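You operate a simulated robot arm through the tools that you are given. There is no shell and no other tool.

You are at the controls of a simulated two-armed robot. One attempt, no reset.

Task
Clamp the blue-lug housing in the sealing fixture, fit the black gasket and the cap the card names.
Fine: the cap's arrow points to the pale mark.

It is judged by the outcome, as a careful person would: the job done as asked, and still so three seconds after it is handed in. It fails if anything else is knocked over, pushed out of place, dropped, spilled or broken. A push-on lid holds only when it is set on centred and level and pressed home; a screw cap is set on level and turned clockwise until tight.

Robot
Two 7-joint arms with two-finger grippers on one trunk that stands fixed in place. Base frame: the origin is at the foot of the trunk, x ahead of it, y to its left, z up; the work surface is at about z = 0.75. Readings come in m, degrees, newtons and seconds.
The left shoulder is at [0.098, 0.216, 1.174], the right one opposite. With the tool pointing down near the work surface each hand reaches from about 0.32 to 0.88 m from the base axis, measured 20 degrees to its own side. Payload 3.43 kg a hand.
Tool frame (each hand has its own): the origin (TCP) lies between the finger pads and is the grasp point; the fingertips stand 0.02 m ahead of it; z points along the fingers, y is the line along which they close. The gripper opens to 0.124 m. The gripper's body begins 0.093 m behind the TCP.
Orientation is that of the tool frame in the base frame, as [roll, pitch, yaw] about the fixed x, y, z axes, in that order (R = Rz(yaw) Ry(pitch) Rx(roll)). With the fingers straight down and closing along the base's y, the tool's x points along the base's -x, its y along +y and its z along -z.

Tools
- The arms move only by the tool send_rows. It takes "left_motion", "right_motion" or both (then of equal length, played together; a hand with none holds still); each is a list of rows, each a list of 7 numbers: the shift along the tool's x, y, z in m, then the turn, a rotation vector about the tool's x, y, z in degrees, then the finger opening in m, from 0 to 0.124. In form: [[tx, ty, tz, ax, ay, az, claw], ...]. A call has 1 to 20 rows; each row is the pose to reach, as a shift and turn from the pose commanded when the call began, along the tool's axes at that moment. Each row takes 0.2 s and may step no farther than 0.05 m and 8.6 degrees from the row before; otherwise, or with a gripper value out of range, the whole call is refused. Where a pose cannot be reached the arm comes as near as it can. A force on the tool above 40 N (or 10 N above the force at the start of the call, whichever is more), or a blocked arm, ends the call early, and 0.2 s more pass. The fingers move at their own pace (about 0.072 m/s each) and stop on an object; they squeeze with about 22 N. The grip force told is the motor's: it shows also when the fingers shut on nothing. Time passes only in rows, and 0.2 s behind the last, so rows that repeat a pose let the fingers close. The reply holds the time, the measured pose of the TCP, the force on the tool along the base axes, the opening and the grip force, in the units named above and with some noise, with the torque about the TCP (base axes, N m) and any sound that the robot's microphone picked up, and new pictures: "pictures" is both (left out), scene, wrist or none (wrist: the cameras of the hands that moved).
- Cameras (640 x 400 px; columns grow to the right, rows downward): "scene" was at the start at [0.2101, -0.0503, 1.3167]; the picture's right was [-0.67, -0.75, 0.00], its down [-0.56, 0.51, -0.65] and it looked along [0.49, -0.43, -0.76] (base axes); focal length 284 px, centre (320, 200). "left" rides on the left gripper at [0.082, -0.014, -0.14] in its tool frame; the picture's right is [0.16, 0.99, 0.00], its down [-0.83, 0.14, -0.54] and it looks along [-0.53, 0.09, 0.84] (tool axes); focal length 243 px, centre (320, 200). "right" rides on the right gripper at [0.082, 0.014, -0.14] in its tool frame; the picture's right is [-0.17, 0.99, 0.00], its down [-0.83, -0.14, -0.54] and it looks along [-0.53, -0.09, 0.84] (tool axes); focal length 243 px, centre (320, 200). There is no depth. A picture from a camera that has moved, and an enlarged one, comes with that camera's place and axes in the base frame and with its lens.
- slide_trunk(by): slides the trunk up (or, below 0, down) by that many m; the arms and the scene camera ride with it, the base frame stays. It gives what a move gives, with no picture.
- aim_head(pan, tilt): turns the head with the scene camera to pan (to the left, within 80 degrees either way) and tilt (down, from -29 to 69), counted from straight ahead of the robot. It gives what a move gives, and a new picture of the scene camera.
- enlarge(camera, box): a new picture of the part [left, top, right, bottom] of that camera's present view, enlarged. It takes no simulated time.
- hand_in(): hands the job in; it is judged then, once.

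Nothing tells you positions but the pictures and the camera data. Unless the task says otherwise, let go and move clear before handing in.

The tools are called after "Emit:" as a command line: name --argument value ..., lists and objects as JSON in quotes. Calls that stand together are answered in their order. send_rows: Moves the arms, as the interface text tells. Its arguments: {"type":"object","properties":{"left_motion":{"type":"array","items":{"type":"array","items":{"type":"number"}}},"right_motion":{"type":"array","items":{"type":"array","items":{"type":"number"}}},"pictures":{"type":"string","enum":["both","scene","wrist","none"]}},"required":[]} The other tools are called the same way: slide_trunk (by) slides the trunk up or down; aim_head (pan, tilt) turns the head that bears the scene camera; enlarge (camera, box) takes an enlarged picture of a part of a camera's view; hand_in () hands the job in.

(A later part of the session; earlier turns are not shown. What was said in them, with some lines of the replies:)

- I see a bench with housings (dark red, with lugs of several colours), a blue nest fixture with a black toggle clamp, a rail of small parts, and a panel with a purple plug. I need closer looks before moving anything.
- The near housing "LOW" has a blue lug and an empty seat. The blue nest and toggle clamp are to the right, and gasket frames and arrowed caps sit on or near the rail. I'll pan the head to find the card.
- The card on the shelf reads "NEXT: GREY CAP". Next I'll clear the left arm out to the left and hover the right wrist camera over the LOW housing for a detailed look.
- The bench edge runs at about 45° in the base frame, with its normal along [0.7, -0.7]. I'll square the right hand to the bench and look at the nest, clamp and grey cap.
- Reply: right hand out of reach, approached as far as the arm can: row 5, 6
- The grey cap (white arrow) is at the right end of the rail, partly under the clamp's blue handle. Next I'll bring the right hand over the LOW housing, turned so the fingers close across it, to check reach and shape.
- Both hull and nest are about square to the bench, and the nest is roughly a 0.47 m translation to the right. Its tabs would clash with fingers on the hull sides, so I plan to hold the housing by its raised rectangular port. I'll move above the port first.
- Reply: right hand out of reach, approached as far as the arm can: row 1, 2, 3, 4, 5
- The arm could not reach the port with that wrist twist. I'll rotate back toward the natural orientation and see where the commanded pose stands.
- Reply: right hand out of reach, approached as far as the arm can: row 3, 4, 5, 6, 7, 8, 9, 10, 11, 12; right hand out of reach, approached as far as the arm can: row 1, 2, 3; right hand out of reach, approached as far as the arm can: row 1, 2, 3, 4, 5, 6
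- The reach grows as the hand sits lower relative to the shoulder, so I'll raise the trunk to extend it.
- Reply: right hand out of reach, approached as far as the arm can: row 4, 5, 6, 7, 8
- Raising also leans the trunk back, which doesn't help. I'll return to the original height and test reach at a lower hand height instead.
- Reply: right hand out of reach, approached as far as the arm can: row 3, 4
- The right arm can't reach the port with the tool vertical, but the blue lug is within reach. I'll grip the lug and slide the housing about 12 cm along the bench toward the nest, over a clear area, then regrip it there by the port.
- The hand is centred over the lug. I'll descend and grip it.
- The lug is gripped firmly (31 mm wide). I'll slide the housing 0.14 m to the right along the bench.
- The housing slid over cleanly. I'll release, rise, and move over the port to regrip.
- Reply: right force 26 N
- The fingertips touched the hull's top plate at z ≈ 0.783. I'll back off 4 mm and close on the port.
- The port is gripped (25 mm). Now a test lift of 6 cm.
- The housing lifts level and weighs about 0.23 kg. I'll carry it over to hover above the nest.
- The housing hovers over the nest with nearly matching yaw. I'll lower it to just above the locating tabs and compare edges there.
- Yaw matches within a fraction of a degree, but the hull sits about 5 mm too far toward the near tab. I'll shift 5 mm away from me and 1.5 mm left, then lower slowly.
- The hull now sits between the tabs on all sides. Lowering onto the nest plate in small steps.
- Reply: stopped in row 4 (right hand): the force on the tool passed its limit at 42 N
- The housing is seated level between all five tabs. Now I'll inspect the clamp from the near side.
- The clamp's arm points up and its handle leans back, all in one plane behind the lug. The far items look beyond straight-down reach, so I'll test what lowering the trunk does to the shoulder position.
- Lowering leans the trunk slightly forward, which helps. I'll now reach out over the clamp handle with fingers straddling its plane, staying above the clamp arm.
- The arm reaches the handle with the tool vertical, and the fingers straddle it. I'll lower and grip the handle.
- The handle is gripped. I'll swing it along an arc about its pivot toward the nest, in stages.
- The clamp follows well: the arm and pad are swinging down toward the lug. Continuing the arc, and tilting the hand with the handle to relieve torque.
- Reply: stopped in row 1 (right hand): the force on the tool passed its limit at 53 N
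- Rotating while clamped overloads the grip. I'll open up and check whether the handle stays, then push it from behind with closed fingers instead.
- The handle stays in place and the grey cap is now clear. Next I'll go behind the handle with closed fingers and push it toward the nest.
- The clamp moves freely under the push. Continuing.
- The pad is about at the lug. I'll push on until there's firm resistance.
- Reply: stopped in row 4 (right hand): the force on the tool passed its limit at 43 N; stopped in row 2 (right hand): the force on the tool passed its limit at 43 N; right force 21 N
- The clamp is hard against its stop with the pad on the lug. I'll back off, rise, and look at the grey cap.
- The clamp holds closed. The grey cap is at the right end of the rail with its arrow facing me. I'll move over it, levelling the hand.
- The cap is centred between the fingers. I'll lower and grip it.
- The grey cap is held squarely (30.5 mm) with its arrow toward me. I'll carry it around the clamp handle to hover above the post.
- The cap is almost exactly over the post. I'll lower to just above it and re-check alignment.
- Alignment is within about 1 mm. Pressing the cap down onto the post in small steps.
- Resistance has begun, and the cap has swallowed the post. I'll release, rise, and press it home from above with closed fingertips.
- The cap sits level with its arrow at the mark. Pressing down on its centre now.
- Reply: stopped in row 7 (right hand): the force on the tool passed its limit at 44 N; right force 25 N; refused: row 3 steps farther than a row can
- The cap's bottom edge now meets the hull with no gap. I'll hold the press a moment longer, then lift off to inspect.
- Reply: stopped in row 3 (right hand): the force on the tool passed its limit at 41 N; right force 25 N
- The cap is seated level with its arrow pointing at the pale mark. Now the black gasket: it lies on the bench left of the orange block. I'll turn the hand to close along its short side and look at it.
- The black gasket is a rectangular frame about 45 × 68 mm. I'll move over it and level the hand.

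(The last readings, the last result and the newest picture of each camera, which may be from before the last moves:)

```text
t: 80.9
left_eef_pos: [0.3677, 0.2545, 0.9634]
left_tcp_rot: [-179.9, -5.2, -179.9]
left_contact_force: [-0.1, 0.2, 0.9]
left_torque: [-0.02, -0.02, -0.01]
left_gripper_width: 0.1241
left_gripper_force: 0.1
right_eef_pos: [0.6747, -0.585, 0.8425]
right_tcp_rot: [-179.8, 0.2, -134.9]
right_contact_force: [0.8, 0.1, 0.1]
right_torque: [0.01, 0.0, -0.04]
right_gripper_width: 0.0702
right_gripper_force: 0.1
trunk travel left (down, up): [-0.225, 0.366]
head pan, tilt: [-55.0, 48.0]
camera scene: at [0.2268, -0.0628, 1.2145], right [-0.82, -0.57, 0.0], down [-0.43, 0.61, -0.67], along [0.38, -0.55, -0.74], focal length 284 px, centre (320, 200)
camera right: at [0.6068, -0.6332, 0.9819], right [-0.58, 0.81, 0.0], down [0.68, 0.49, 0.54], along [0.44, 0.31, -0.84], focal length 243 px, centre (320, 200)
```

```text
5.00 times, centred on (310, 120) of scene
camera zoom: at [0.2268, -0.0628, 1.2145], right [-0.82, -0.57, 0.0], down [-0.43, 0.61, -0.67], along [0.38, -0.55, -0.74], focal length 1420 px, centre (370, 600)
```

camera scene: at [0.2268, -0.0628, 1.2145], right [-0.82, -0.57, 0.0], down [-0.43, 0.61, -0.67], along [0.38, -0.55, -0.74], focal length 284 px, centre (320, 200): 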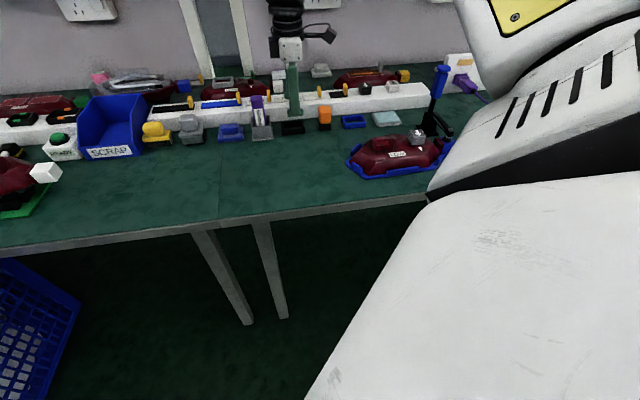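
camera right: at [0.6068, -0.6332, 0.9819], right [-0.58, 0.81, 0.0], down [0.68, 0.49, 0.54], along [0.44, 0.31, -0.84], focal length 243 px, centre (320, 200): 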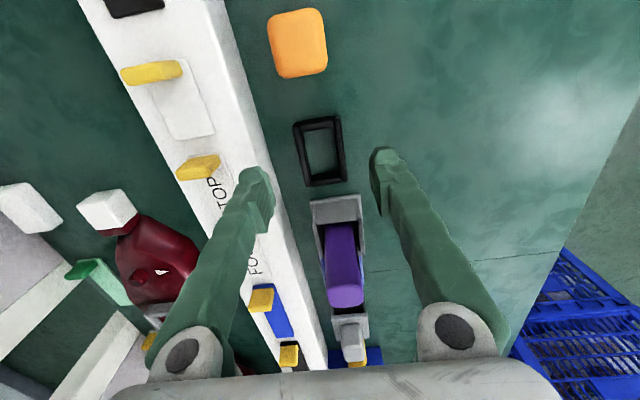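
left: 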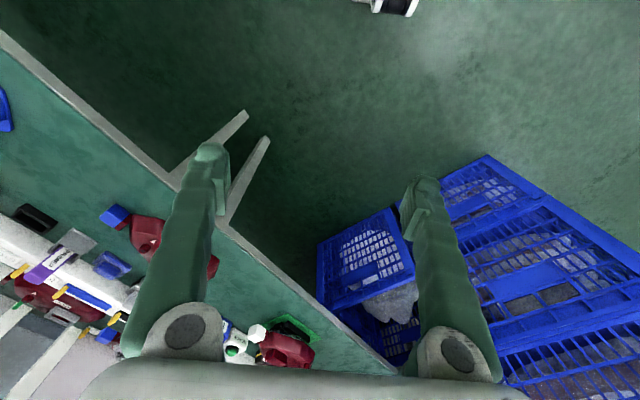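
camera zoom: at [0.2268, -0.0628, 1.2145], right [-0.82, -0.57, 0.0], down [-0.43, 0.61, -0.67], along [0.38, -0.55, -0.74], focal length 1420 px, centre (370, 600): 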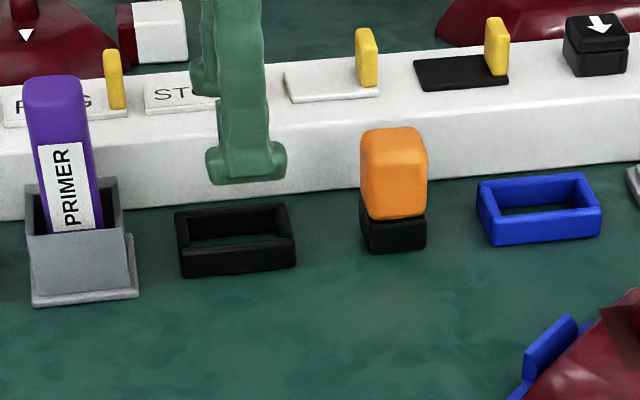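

The gasket is centred under the hand. I'll lower and grip across its short side.

Emit:
send_rows --right_motion '[[0, 0.0012, 0.025, 0, 0, 0, 0.065], [0, 0.0012, 0.05, 0, 0, 0, 0.06], [0, 0.0012, 0.0645, 0, 0, 0, 0.06], [0, 0.0012, 0.0645, 0, 0, 0, 0.045], [0, 0.0012, 0.0645, 0, 0, 0, 0.035], [0, 0.0012, 0.0645, 0, 0, 0, 0.03], [0, 0.0012, 0.0645, 0, 0, 0, 0.03]]'

Emit:
enlarge --camera "right" --box '[240, 100, 400, 220]'

Emit:
enlarge --camera "scene" --box '[260, 80, 360, 160]'

```text
t: 82.5
left_eef_pos: [0.3668, 0.2546, 0.9636]
left_tcp_rot: [-179.9, -5.3, -179.8]
left_contact_force: [0.0, 0.2, 0.0]
left_torque: [0.01, -0.01, -0.03]
left_gripper_width: 0.124
left_gripper_force: 0.2
right_eef_pos: [0.6752, -0.584, 0.7773]
right_tcp_rot: [-179.8, 0.2, -135.1]
right_contact_force: [-0.4, -0.3, 0.1]
right_torque: [0.01, -0.03, 0.03]
right_gripper_width: 0.0424
right_gripper_force: 22.7
trunk travel left (down, up): [-0.225, 0.366]
head pan, tilt: [-55.0, 48.0]
camera scene: at [0.227, -0.0631, 1.2144], right [-0.82, -0.57, 0.0], down [-0.43, 0.61, -0.67], along [0.38, -0.55, -0.74], focal length 284 px, centre (320, 200)
camera right: at [0.6068, -0.6317, 0.9168], right [-0.58, 0.81, 0.0], down [0.68, 0.49, 0.54], along [0.44, 0.31, -0.84], focal length 243 px, centre (320, 200)
```

scene: 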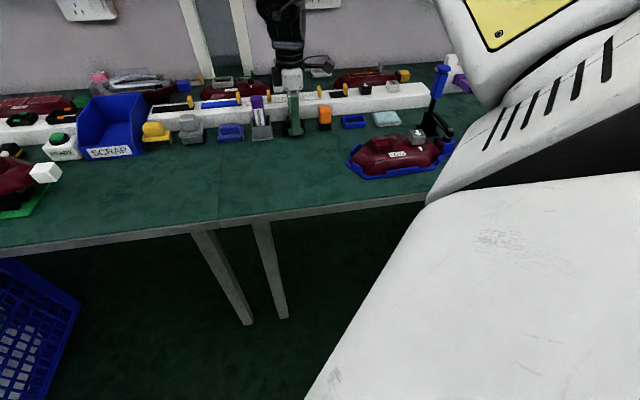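
right: 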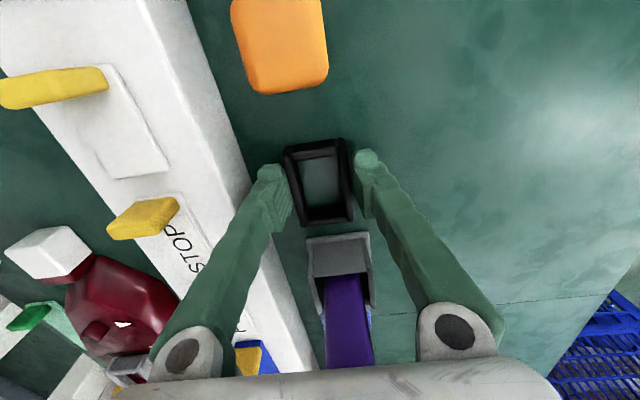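

```text
3.33 times, centred on (320, 160) of right
camera zoom: at [0.6068, -0.6317, 0.9168], right [-0.58, 0.81, 0.0], down [0.68, 0.49, 0.54], along [0.44, 0.31, -0.84], focal length 809 px, centre (320, 333)
```

zoom: 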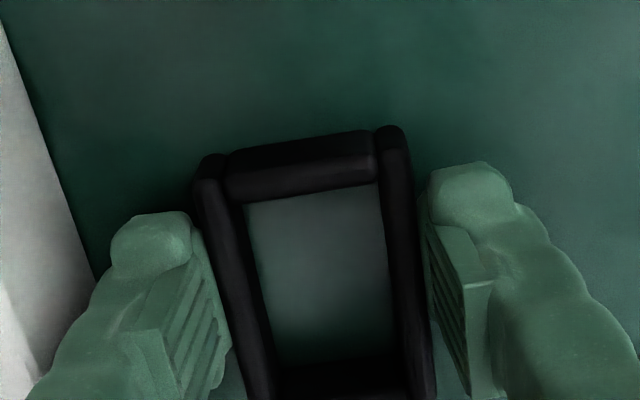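

```text
5.00 times, centred on (310, 120) of scene
camera zoom: at [0.227, -0.0631, 1.2144], right [-0.82, -0.57, 0.0], down [-0.43, 0.61, -0.67], along [0.38, -0.55, -0.74], focal length 1420 px, centre (370, 600)
```

zoom: 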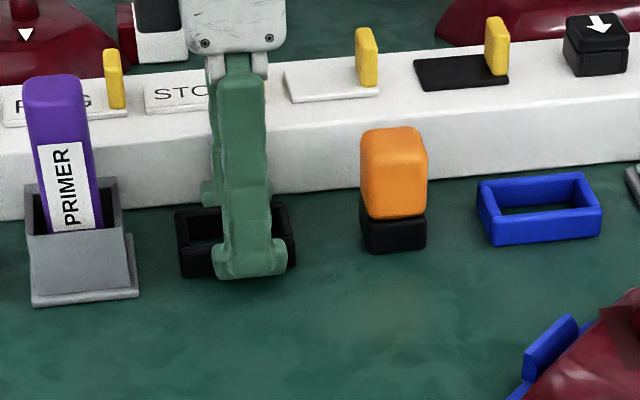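

The gasket is gripped (42 mm). I'll lift it clear and carry it to hover over the port.

Emit:
send_rows --right_motion '[[0, 0, -0.02, 0, 0, 0, 0.03], [0, 0, -0.06, 0, 0, 0, 0.03], [0, 0, -0.1, 0, 0, 0, 0.03], [0.01, 0.02, -0.12, 0, 0, 0, 0.03], [0.04, 0.05, -0.12, 0, 0, 0, 0.03], [0.07, 0.075, -0.12, 0, 0, 0, 0.03], [0.1, 0.1, -0.12, 0, 0, 0, 0.03], [0.13, 0.12, -0.12, 0, 0, -0.4, 0.03], [0.16, 0.145, -0.12, 0, 0, -0.8, 0.03], [0.19, 0.16, -0.115, 0, 0, -0.8, 0.03], [0.1985, 0.1639, -0.1, 0, 0, -0.8, 0.03], [0.1985, 0.1639, -0.093, 0, 0, -0.8, 0.03]]'

Emit:
enlarge --camera "right" --box '[240, 80, 400, 220]'

Emit:
enlarge --camera "scene" --box '[350, 100, 430, 180]'

```text
t: 85.1
left_eef_pos: [0.3668, 0.255, 0.9639]
left_tcp_rot: [-179.9, -5.4, -180.0]
left_contact_force: [-0.6, 0.8, 0.3]
left_torque: [-0.01, 0.02, -0.01]
left_gripper_width: 0.1242
left_gripper_force: 0.1
right_eef_pos: [0.4157, -0.6075, 0.8683]
right_tcp_rot: [-179.9, 0.0, -134.2]
right_contact_force: [0.0, 0.4, -1.2]
right_torque: [0.01, 0.0, 0.02]
right_gripper_width: 0.0422
right_gripper_force: 22.1
trunk travel left (down, up): [-0.225, 0.366]
head pan, tilt: [-55.0, 48.0]
camera scene: at [0.2269, -0.0631, 1.2144], right [-0.82, -0.57, 0.0], down [-0.43, 0.61, -0.67], along [0.38, -0.55, -0.74], focal length 284 px, centre (320, 200)
camera right: at [0.3484, -0.6571, 1.0071], right [-0.59, 0.81, 0.0], down [0.68, 0.5, 0.54], along [0.44, 0.32, -0.84], focal length 243 px, centre (320, 200)
```

scene: 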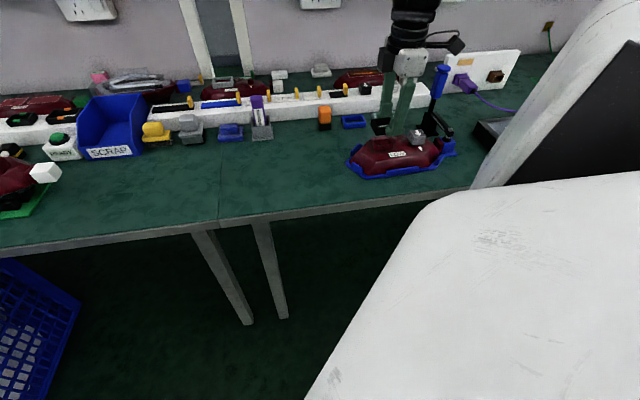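
right: 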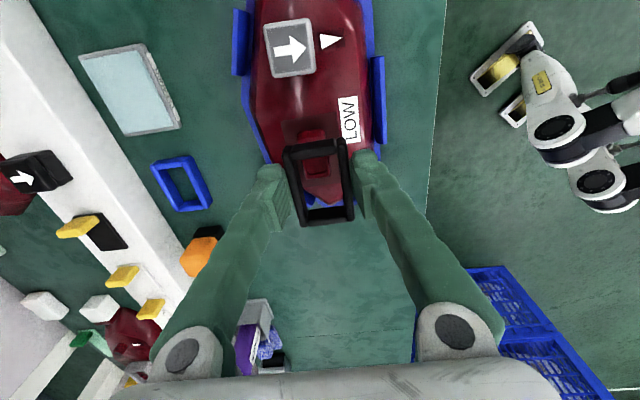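

```text
2.86 times, centred on (320, 150) of right
camera zoom: at [0.3484, -0.6571, 1.0071], right [-0.59, 0.81, 0.0], down [0.68, 0.5, 0.54], along [0.44, 0.32, -0.84], focal length 693 px, centre (320, 343)
```

zoom: 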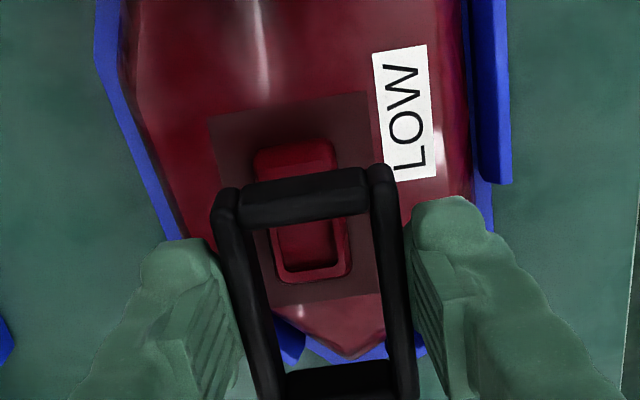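

```text
5.00 times, centred on (390, 140) of scene
camera zoom: at [0.2269, -0.0631, 1.2144], right [-0.82, -0.57, 0.0], down [-0.43, 0.61, -0.67], along [0.38, -0.55, -0.74], focal length 1420 px, centre (-30, 500)
```

zoom: 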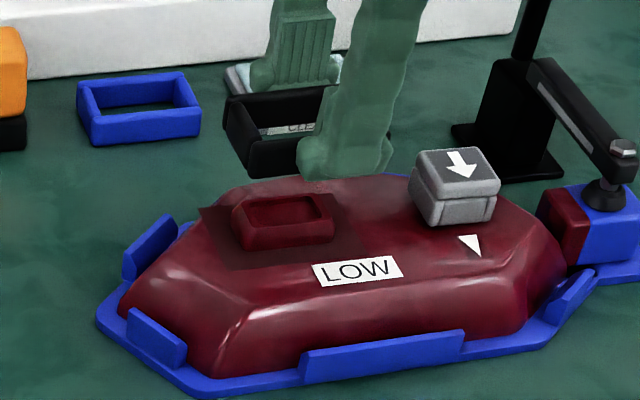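

The port lies about 4 mm away from me and 4 mm left of the gasket's centre. I'll correct, lower to just above the port, and look again.

Emit:
send_rows --right_motion '[[-0.0045, -0.0042, 0.01, 0, 0, 0, 0.03], [-0.0045, -0.0042, 0.025, 0, 0, 0, 0.03], [-0.0045, -0.0042, 0.034, 0, 0, 0, 0.03], [-0.0045, -0.0042, 0.034, 0, 0, 0, 0.03]]' --pictures "none"

Emit:
enlarge --camera "right" --box '[260, 100, 380, 230]'

Emit:
enlarge --camera "scene" --box '[365, 115, 425, 165]'

```text
t: 86.1
left_eef_pos: [0.3675, 0.2561, 0.9636]
left_tcp_rot: [-180.0, -5.3, -179.9]
left_contact_force: [0.8, -0.1, 0.2]
left_torque: [0.02, -0.04, -0.03]
left_gripper_width: 0.124
left_gripper_force: 0.1
right_eef_pos: [0.4229, -0.6068, 0.8329]
right_tcp_rot: [-179.9, 0.2, -134.2]
right_contact_force: [0.3, 0.7, -0.9]
right_torque: [0.02, -0.01, 0.0]
right_gripper_width: 0.0424
right_gripper_force: 22.0
trunk travel left (down, up): [-0.225, 0.366]
head pan, tilt: [-55.0, 48.0]
```

```text
3.08 times, centred on (320, 165) of right
camera zoom: at [0.3555, -0.656, 0.9728], right [-0.59, 0.81, 0.0], down [0.68, 0.5, 0.54], along [0.44, 0.32, -0.84], focal length 746 px, centre (320, 308)
```

zoom: 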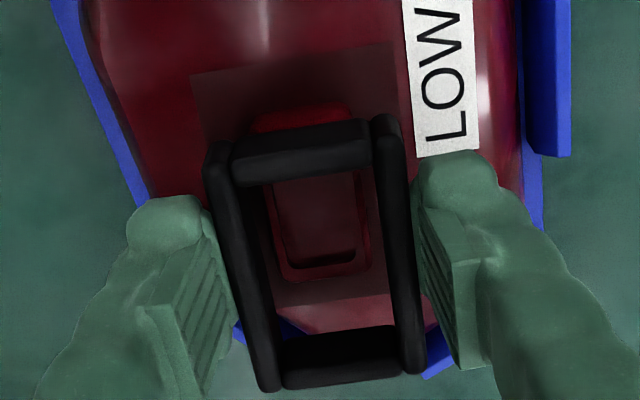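

```text
8.00 times, centred on (395, 140) of scene
camera zoom: at [0.2269, -0.0631, 1.2144], right [-0.82, -0.57, 0.0], down [-0.43, 0.61, -0.67], along [0.38, -0.55, -0.74], focal length 2272 px, centre (-280, 680)
```

zoom: 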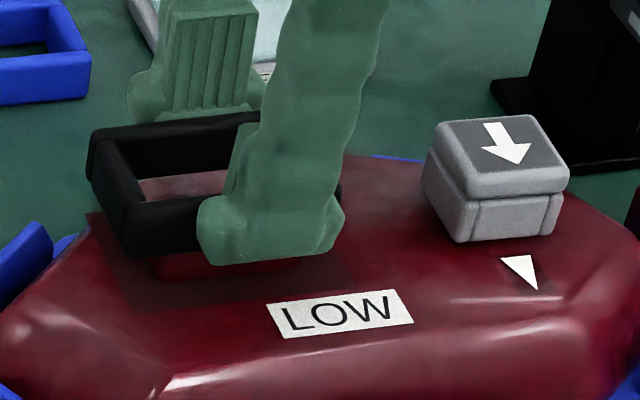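

Emit:
send_rows --right_motion '[[0.0025, -0.0005, 0.0, 0, 0, 0, 0.03], [0.005, -0.0005, 0.0, 0, 0, 0, 0.03], [0.005, -0.0005, 0.0, 0, 0, 0, 0.03]]' --pictures "none"

Emit:
enlarge --camera "right" --box '[280, 120, 360, 220]'

Emit:
enlarge --camera "scene" --box '[370, 125, 410, 155]'

```text
t: 86.9
left_eef_pos: [0.3676, 0.2555, 0.9637]
left_tcp_rot: [-179.9, -5.3, -179.8]
left_contact_force: [0.2, -0.2, -0.3]
left_torque: [0.02, -0.02, -0.04]
left_gripper_width: 0.124
left_gripper_force: 0.1
right_eef_pos: [0.4183, -0.6108, 0.8337]
right_tcp_rot: [-179.9, 0.2, -134.2]
right_contact_force: [0.2, -0.5, -1.1]
right_torque: [-0.01, -0.01, 0.01]
right_gripper_width: 0.0422
right_gripper_force: 21.7
trunk travel left (down, up): [-0.225, 0.366]
head pan, tilt: [-55.0, 48.0]
```

```text
4.00 times, centred on (320, 170) of right
camera zoom: at [0.3523, -0.6603, 0.9737], right [-0.59, 0.81, 0.0], down [0.68, 0.5, 0.54], along [0.44, 0.32, -0.84], focal length 970 px, centre (320, 320)
```

zoom: 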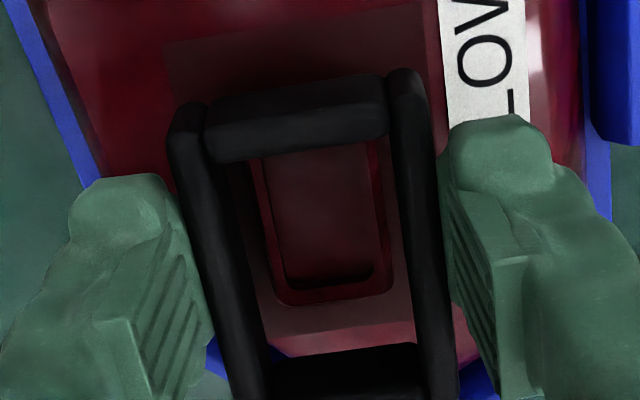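

```text
13.33 times, centred on (390, 140) of scene
camera zoom: at [0.2271, -0.0631, 1.2144], right [-0.82, -0.57, 0.0], down [-0.43, 0.61, -0.67], along [0.38, -0.55, -0.74], focal length 3788 px, centre (-613, 1000)
```

zoom: 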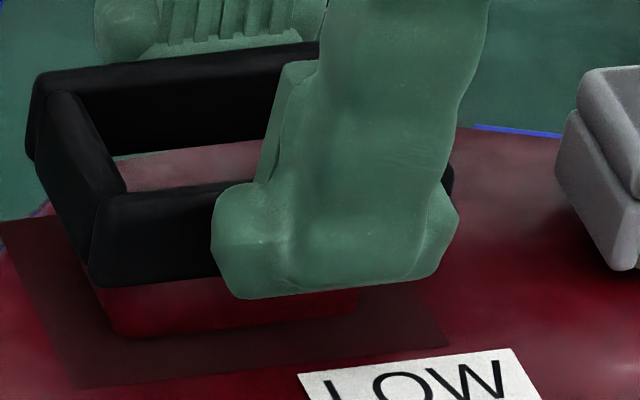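

The gasket frame now encloses the port evenly within its clearances. Lowering it on in small steps.

Emit:
send_rows --right_motion '[[-0.0005, -0.0003, 0.003, 0, 0, 0, 0.03], [-0.0005, -0.0003, 0.006, 0, 0, 0, 0.03], [-0.0005, -0.0003, 0.009, 0, 0, 0, 0.03], [-0.0005, -0.0003, 0.012, 0, 0, 0, 0.03], [-0.0005, -0.0003, 0.014, 0, 0, 0, 0.03]]' --pictures "none"

Emit:
enlarge --camera "right" --box '[280, 120, 360, 220]'

Emit:
enlarge --camera "scene" --box '[370, 125, 410, 155]'

```text
t: 88.1
left_eef_pos: [0.3663, 0.2551, 0.9634]
left_tcp_rot: [-180.0, -5.3, -179.9]
left_contact_force: [0.1, -0.3, -0.2]
left_torque: [-0.05, 0.02, 0.01]
left_gripper_width: 0.1237
left_gripper_force: 0.0
right_eef_pos: [0.421, -0.6117, 0.8199]
right_tcp_rot: [-179.9, 0.1, -134.3]
right_contact_force: [-3.7, -3.0, 1.3]
right_torque: [-0.08, 0.15, -0.06]
right_gripper_width: 0.042
right_gripper_force: 21.9
trunk travel left (down, up): [-0.225, 0.366]
head pan, tilt: [-55.0, 48.0]
```

```text
4.00 times, centred on (320, 170) of right
camera zoom: at [0.3532, -0.6605, 0.9593], right [-0.59, 0.81, 0.0], down [0.68, 0.5, 0.54], along [0.44, 0.32, -0.84], focal length 970 px, centre (320, 320)
```

zoom: 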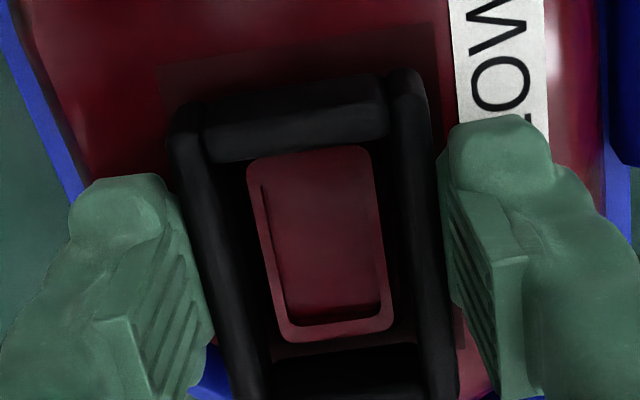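

```text
13.33 times, centred on (390, 140) of scene
camera zoom: at [0.2266, -0.0631, 1.2145], right [-0.82, -0.57, 0.0], down [-0.43, 0.61, -0.67], along [0.38, -0.55, -0.74], focal length 3788 px, centre (-613, 1000)
```

zoom: 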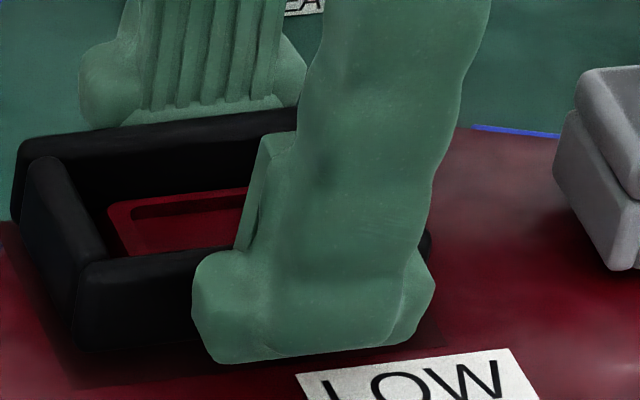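

The port is inside the frame, with a light sideways touch at the right end. I'll ease 2 mm right and continue down.

Emit:
send_rows --right_motion '[[0.001, 0, 0, 0, 0, 0, 0.03], [0.0022, 0, 0.001, 0, 0, 0, 0.03], [0.0022, 0, 0.003, 0, 0, 0, 0.03], [0.0022, 0, 0.005, 0, 0, 0, 0.03], [0.0022, 0, 0.007, 0, 0, 0, 0.03]]' --pictures "none"

Emit:
enlarge --camera "right" --box '[280, 120, 360, 220]'

Emit:
enlarge --camera "scene" --box '[370, 125, 410, 155]'

```text
t: 89.3
left_eef_pos: [0.3655, 0.2566, 0.9636]
left_tcp_rot: [-179.7, -5.2, -180.0]
left_contact_force: [1.0, 0.8, 0.5]
left_torque: [-0.02, -0.04, -0.01]
left_gripper_width: 0.1241
left_gripper_force: 0.0
right_eef_pos: [0.4187, -0.6122, 0.8176]
right_tcp_rot: [-179.3, 0.3, -134.3]
right_contact_force: [0.9, -6.8, 33.5]
right_torque: [-0.07, -0.07, 0.0]
right_gripper_width: 0.0423
right_gripper_force: 22.5
trunk travel left (down, up): [-0.225, 0.366]
head pan, tilt: [-55.0, 48.0]
```

```text
4.00 times, centred on (320, 170) of right
camera zoom: at [0.3511, -0.6611, 0.9567], right [-0.59, 0.81, -0.01], down [0.67, 0.5, 0.54], along [0.44, 0.31, -0.84], focal length 970 px, centre (320, 320)
```

zoom: 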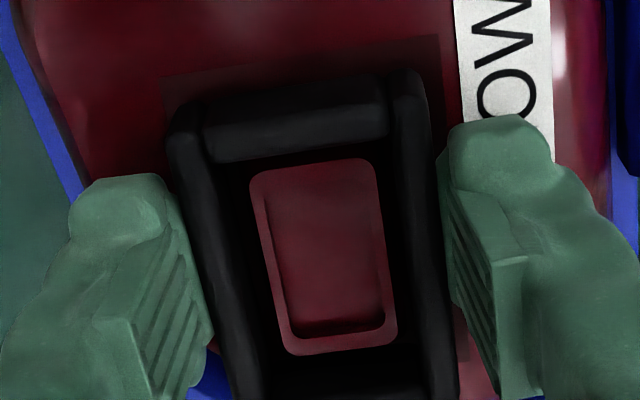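

```text
13.33 times, centred on (390, 140) of scene
camera zoom: at [0.2252, -0.0611, 1.2152], right [-0.82, -0.57, 0.0], down [-0.43, 0.61, -0.67], along [0.38, -0.55, -0.74], focal length 3788 px, centre (-613, 1000)
```

zoom: 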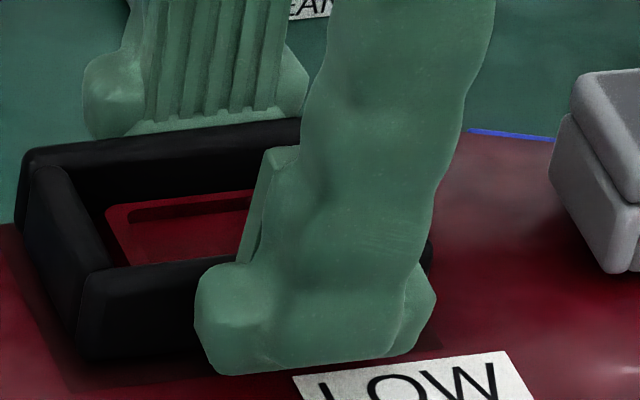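

The gasket is down on its seat (33 N), evenly around the port. Releasing and rising.

Emit:
send_rows --right_motion '[[0, 0, -0.002, 0, 0, 0, 0.042], [0, 0, -0.003, 0, 0, 0, 0.05], [0, 0, -0.003, 0, 0, 0, 0.056], [0, 0, -0.003, 0, 0, 0, 0.056], [0, 0, -0.03, 0, 0, 0, 0.056], [0, 0, -0.07, 0, 0, 0, 0.056], [0, 0, -0.11, 0, 0, 0, 0.056]]'

Emit:
enlarge --camera "right" --box '[240, 0, 400, 180]'

Emit:
enlarge --camera "scene" --box '[340, 100, 460, 190]'

```text
t: 90.9
left_eef_pos: [0.3676, 0.256, 0.9628]
left_tcp_rot: [-179.9, -5.3, -179.9]
left_contact_force: [-0.3, 0.0, 0.1]
left_torque: [-0.04, 0.0, 0.0]
left_gripper_width: 0.124
left_gripper_force: 0.2
right_eef_pos: [0.418, -0.6112, 0.9247]
right_tcp_rot: [-179.9, 0.2, -134.1]
right_contact_force: [0.7, -0.1, 0.3]
right_torque: [-0.03, -0.01, -0.04]
right_gripper_width: 0.0561
right_gripper_force: 0.0
trunk travel left (down, up): [-0.225, 0.366]
head pan, tilt: [-55.0, 48.0]
camera scene: at [0.2266, -0.0622, 1.2146], right [-0.82, -0.57, 0.0], down [-0.43, 0.61, -0.67], along [0.38, -0.55, -0.74], focal length 284 px, centre (320, 200)
camera right: at [0.3498, -0.6609, 1.0633], right [-0.59, 0.81, 0.0], down [0.68, 0.5, 0.54], along [0.44, 0.32, -0.84], focal length 243 px, centre (320, 200)
```

scene: 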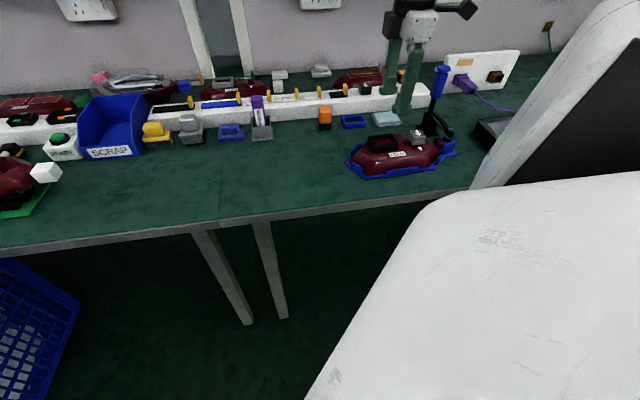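
right: 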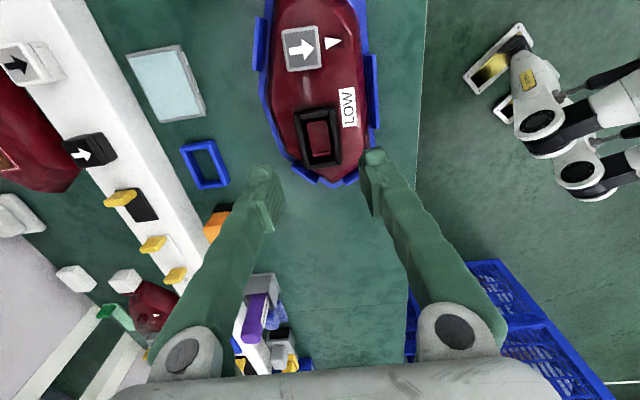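

```text
2.22 times, centred on (320, 90) of right
camera zoom: at [0.3498, -0.6609, 1.0633], right [-0.59, 0.81, 0.0], down [0.68, 0.5, 0.54], along [0.44, 0.32, -0.84], focal length 539 px, centre (320, 444)
```

zoom: 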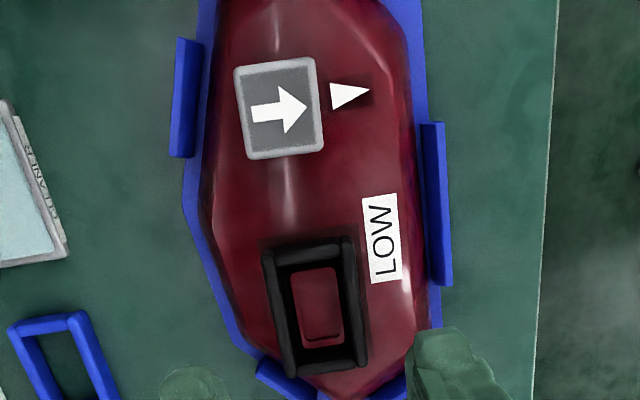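

```text
4.44 times, centred on (400, 145) of scene
camera zoom: at [0.2266, -0.0622, 1.2146], right [-0.82, -0.57, 0.0], down [-0.43, 0.61, -0.67], along [0.38, -0.55, -0.74], focal length 1262 px, centre (-36, 444)
```

zoom: 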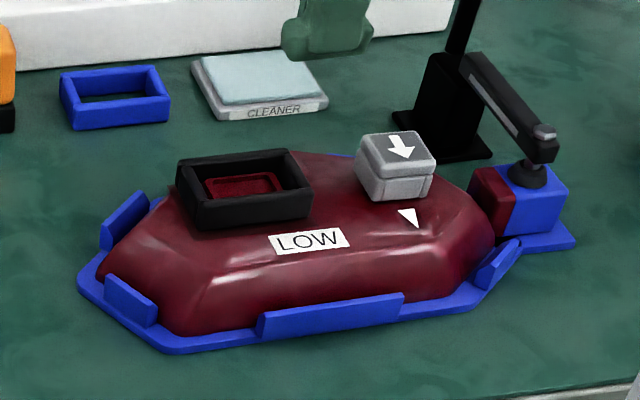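

Everything appears in place. Let me do a final close inspection of the clamp pad, cap and gasket before moving clear.

Emit:
enlarge --camera "scene" --box '[420, 110, 470, 170]'

Emit:
enlarge --camera "scene" --box '[400, 110, 450, 160]'

Emit:
enlarge --camera "scene" --box '[365, 120, 415, 165]'

Emit:
enlarge --camera "scene" --box '[410, 50, 480, 170]'

```text
6.67 times, centred on (445, 140) of scene
camera zoom: at [0.2266, -0.0622, 1.2146], right [-0.82, -0.57, 0.0], down [-0.43, 0.61, -0.67], along [0.38, -0.55, -0.74], focal length 1894 px, centre (-513, 600)
```

zoom: 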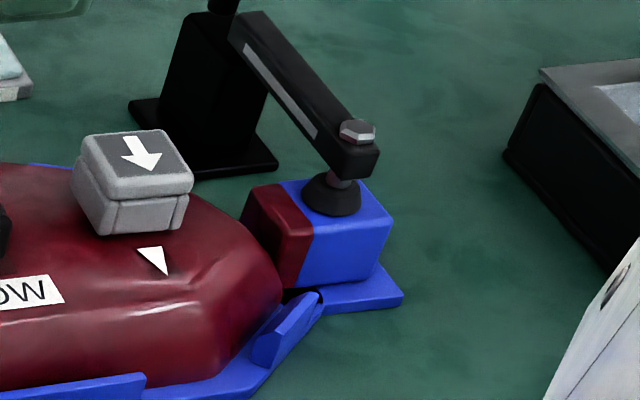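

```text
8.00 times, centred on (425, 135) of scene
camera zoom: at [0.2266, -0.0622, 1.2146], right [-0.82, -0.57, 0.0], down [-0.43, 0.61, -0.67], along [0.38, -0.55, -0.74], focal length 2272 px, centre (-520, 720)
```

zoom: 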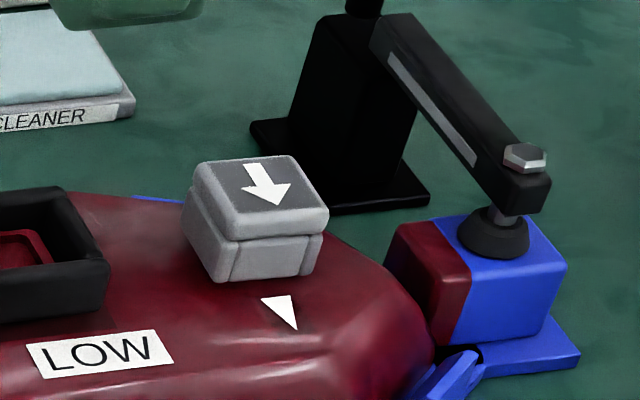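

```text
8.89 times, centred on (390, 142) of scene
camera zoom: at [0.2266, -0.0622, 1.2146], right [-0.82, -0.57, 0.0], down [-0.43, 0.61, -0.67], along [0.38, -0.55, -0.74], focal length 2525 px, centre (-302, 711)
```

zoom: 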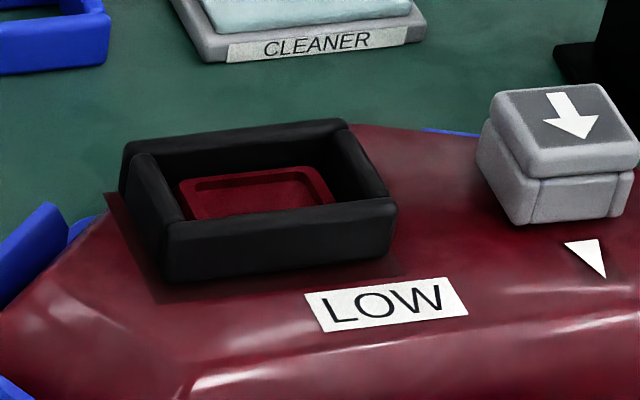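

```text
3.33 times, centred on (445, 110) of scene
camera zoom: at [0.2266, -0.0622, 1.2146], right [-0.82, -0.57, 0.0], down [-0.43, 0.61, -0.67], along [0.38, -0.55, -0.74], focal length 947 px, centre (-97, 500)
```

zoom: 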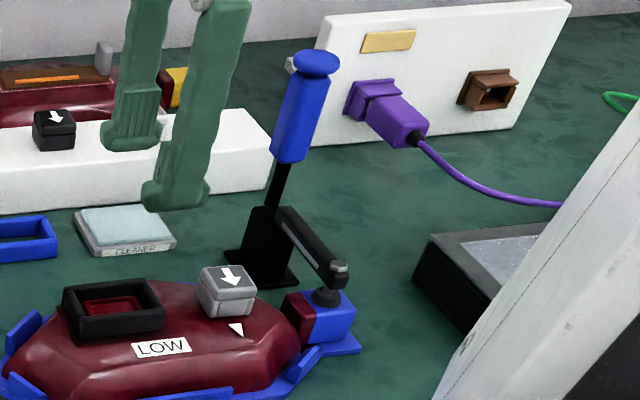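

The clamp pad sits flat on the lug, the cap is level with its arrow at the mark, and the gasket is flush around the port. I'll move the right hand clear and take a last look.

Emit:
send_rows --right_motion '[[0, 0, -0.04, 0, 0, 0, 0.056], [0, 0, -0.08, 0, 0, 0, 0.056], [0, 0.03, -0.11, 0, 0, 0, 0.056], [0, 0.07, -0.12, 0, 0, 0, 0.056], [0, 0.11, -0.12, 0, 0, 0, 0.056], [0, 0.15, -0.12, 0, 0, 0, 0.056], [0, 0.15, -0.12, 0, 0, 0, 0.056], [0, 0.15, -0.12, 0, 0, 0, 0.056], [0, 0.15, -0.12, 0, 0, 0, 0.056], [0, 0.15, -0.12, 0, 0, 0, 0.056]]'

Emit:
enlarge --camera "scene" --box '[330, 50, 490, 190]'

Emit:
enlarge --camera "scene" --box '[0, 50, 350, 230]'

```text
t: 93.1
left_eef_pos: [0.3671, 0.2548, 0.9627]
left_tcp_rot: [-179.9, -5.3, -180.0]
left_contact_force: [0.1, -0.1, 0.3]
left_torque: [0.02, -0.01, -0.02]
left_gripper_width: 0.124
left_gripper_force: 0.1
right_eef_pos: [0.311, -0.5085, 1.0443]
right_tcp_rot: [180.0, 0.2, -134.1]
right_contact_force: [-0.4, 0.0, 0.2]
right_torque: [0.02, -0.02, -0.03]
right_gripper_width: 0.0562
right_gripper_force: 0.0
trunk travel left (down, up): [-0.225, 0.366]
head pan, tilt: [-55.0, 48.0]
camera scene: at [0.2269, -0.063, 1.2144], right [-0.82, -0.57, 0.0], down [-0.43, 0.61, -0.67], along [0.38, -0.55, -0.74], focal length 284 px, centre (320, 200)
camera right: at [0.2434, -0.5573, 1.184], right [-0.59, 0.81, 0.0], down [0.68, 0.5, 0.54], along [0.44, 0.32, -0.84], focal length 243 px, centre (320, 200)
```

scene: 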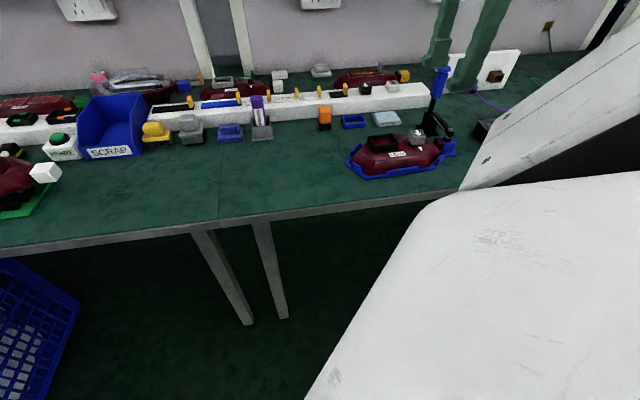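
right: 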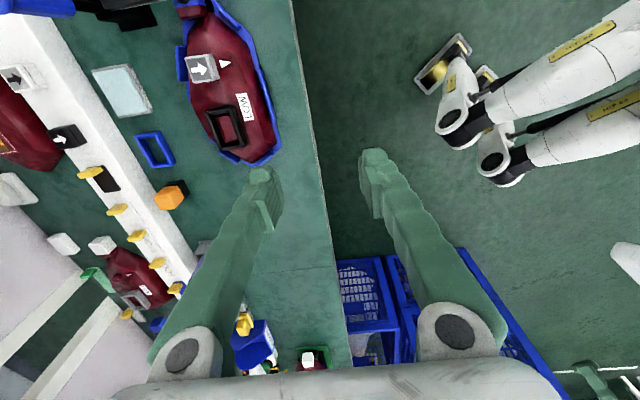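

```text
2.86 times, centred on (410, 120) of scene
camera zoom: at [0.2269, -0.063, 1.2144], right [-0.82, -0.57, 0.0], down [-0.43, 0.61, -0.67], along [0.38, -0.55, -0.74], focal length 812 px, centre (63, 429)
```

zoom: 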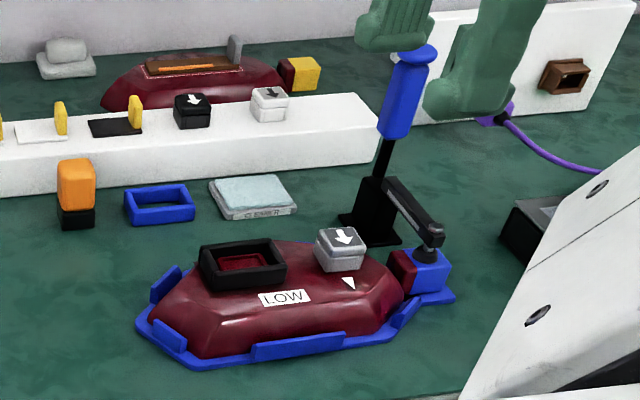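

```text
1.83 times, centred on (175, 140) of scene
camera zoom: at [0.2269, -0.063, 1.2144], right [-0.82, -0.57, 0.0], down [-0.43, 0.61, -0.67], along [0.38, -0.55, -0.74], focal length 519 px, centre (585, 310)
```

zoom: 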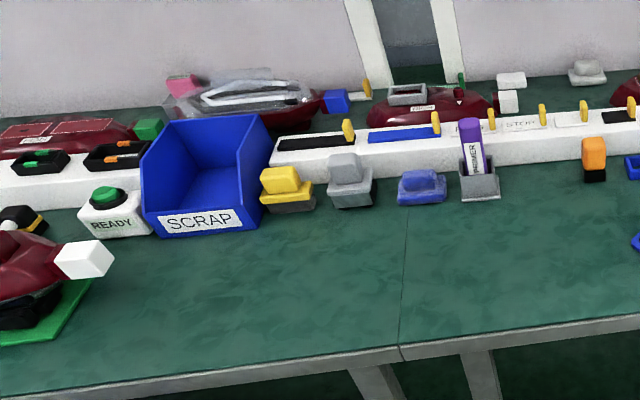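

The housing is clamped in the nest, the black gasket is around the port, and the grey cap is on its post with the arrow at the pale mark. Everything else is undisturbed and both hands are clear, so I'm handing in.

Emit:
hand_in

```text
The job is handed in.
```

The job is handed in. The "LOW" housing with the blue lug is clamped in the fixture, with the black gasket and the grey cap fitted. The card on the shelf read "NEXT: GREY CAP".

- **Housing and clamp:** The housing sits level between all five locating tabs. I pushed the clamp handle until it stopped firmly (about 43 N), with the pad flat on the lug. I heard no click, so I judged it closed by the firm stop and the way it stayed put afterwards.
- **Gasket:** It is flush on its seat around the rectangular port, pressed down with about 33 N.
- **Cap:** It is level on its post, pressed down twice to just over 40 N, and no gap shows against the housing. There was no click here either. The arrow points at the pale mark, at most about 7° off by my camera estimates.

The housing started out of the right arm's reach, so I slid it about 14 cm along the bench by its lug before lifting it in. I saw nothing else on the bench moved or knocked over, and both hands were clear before I handed in.
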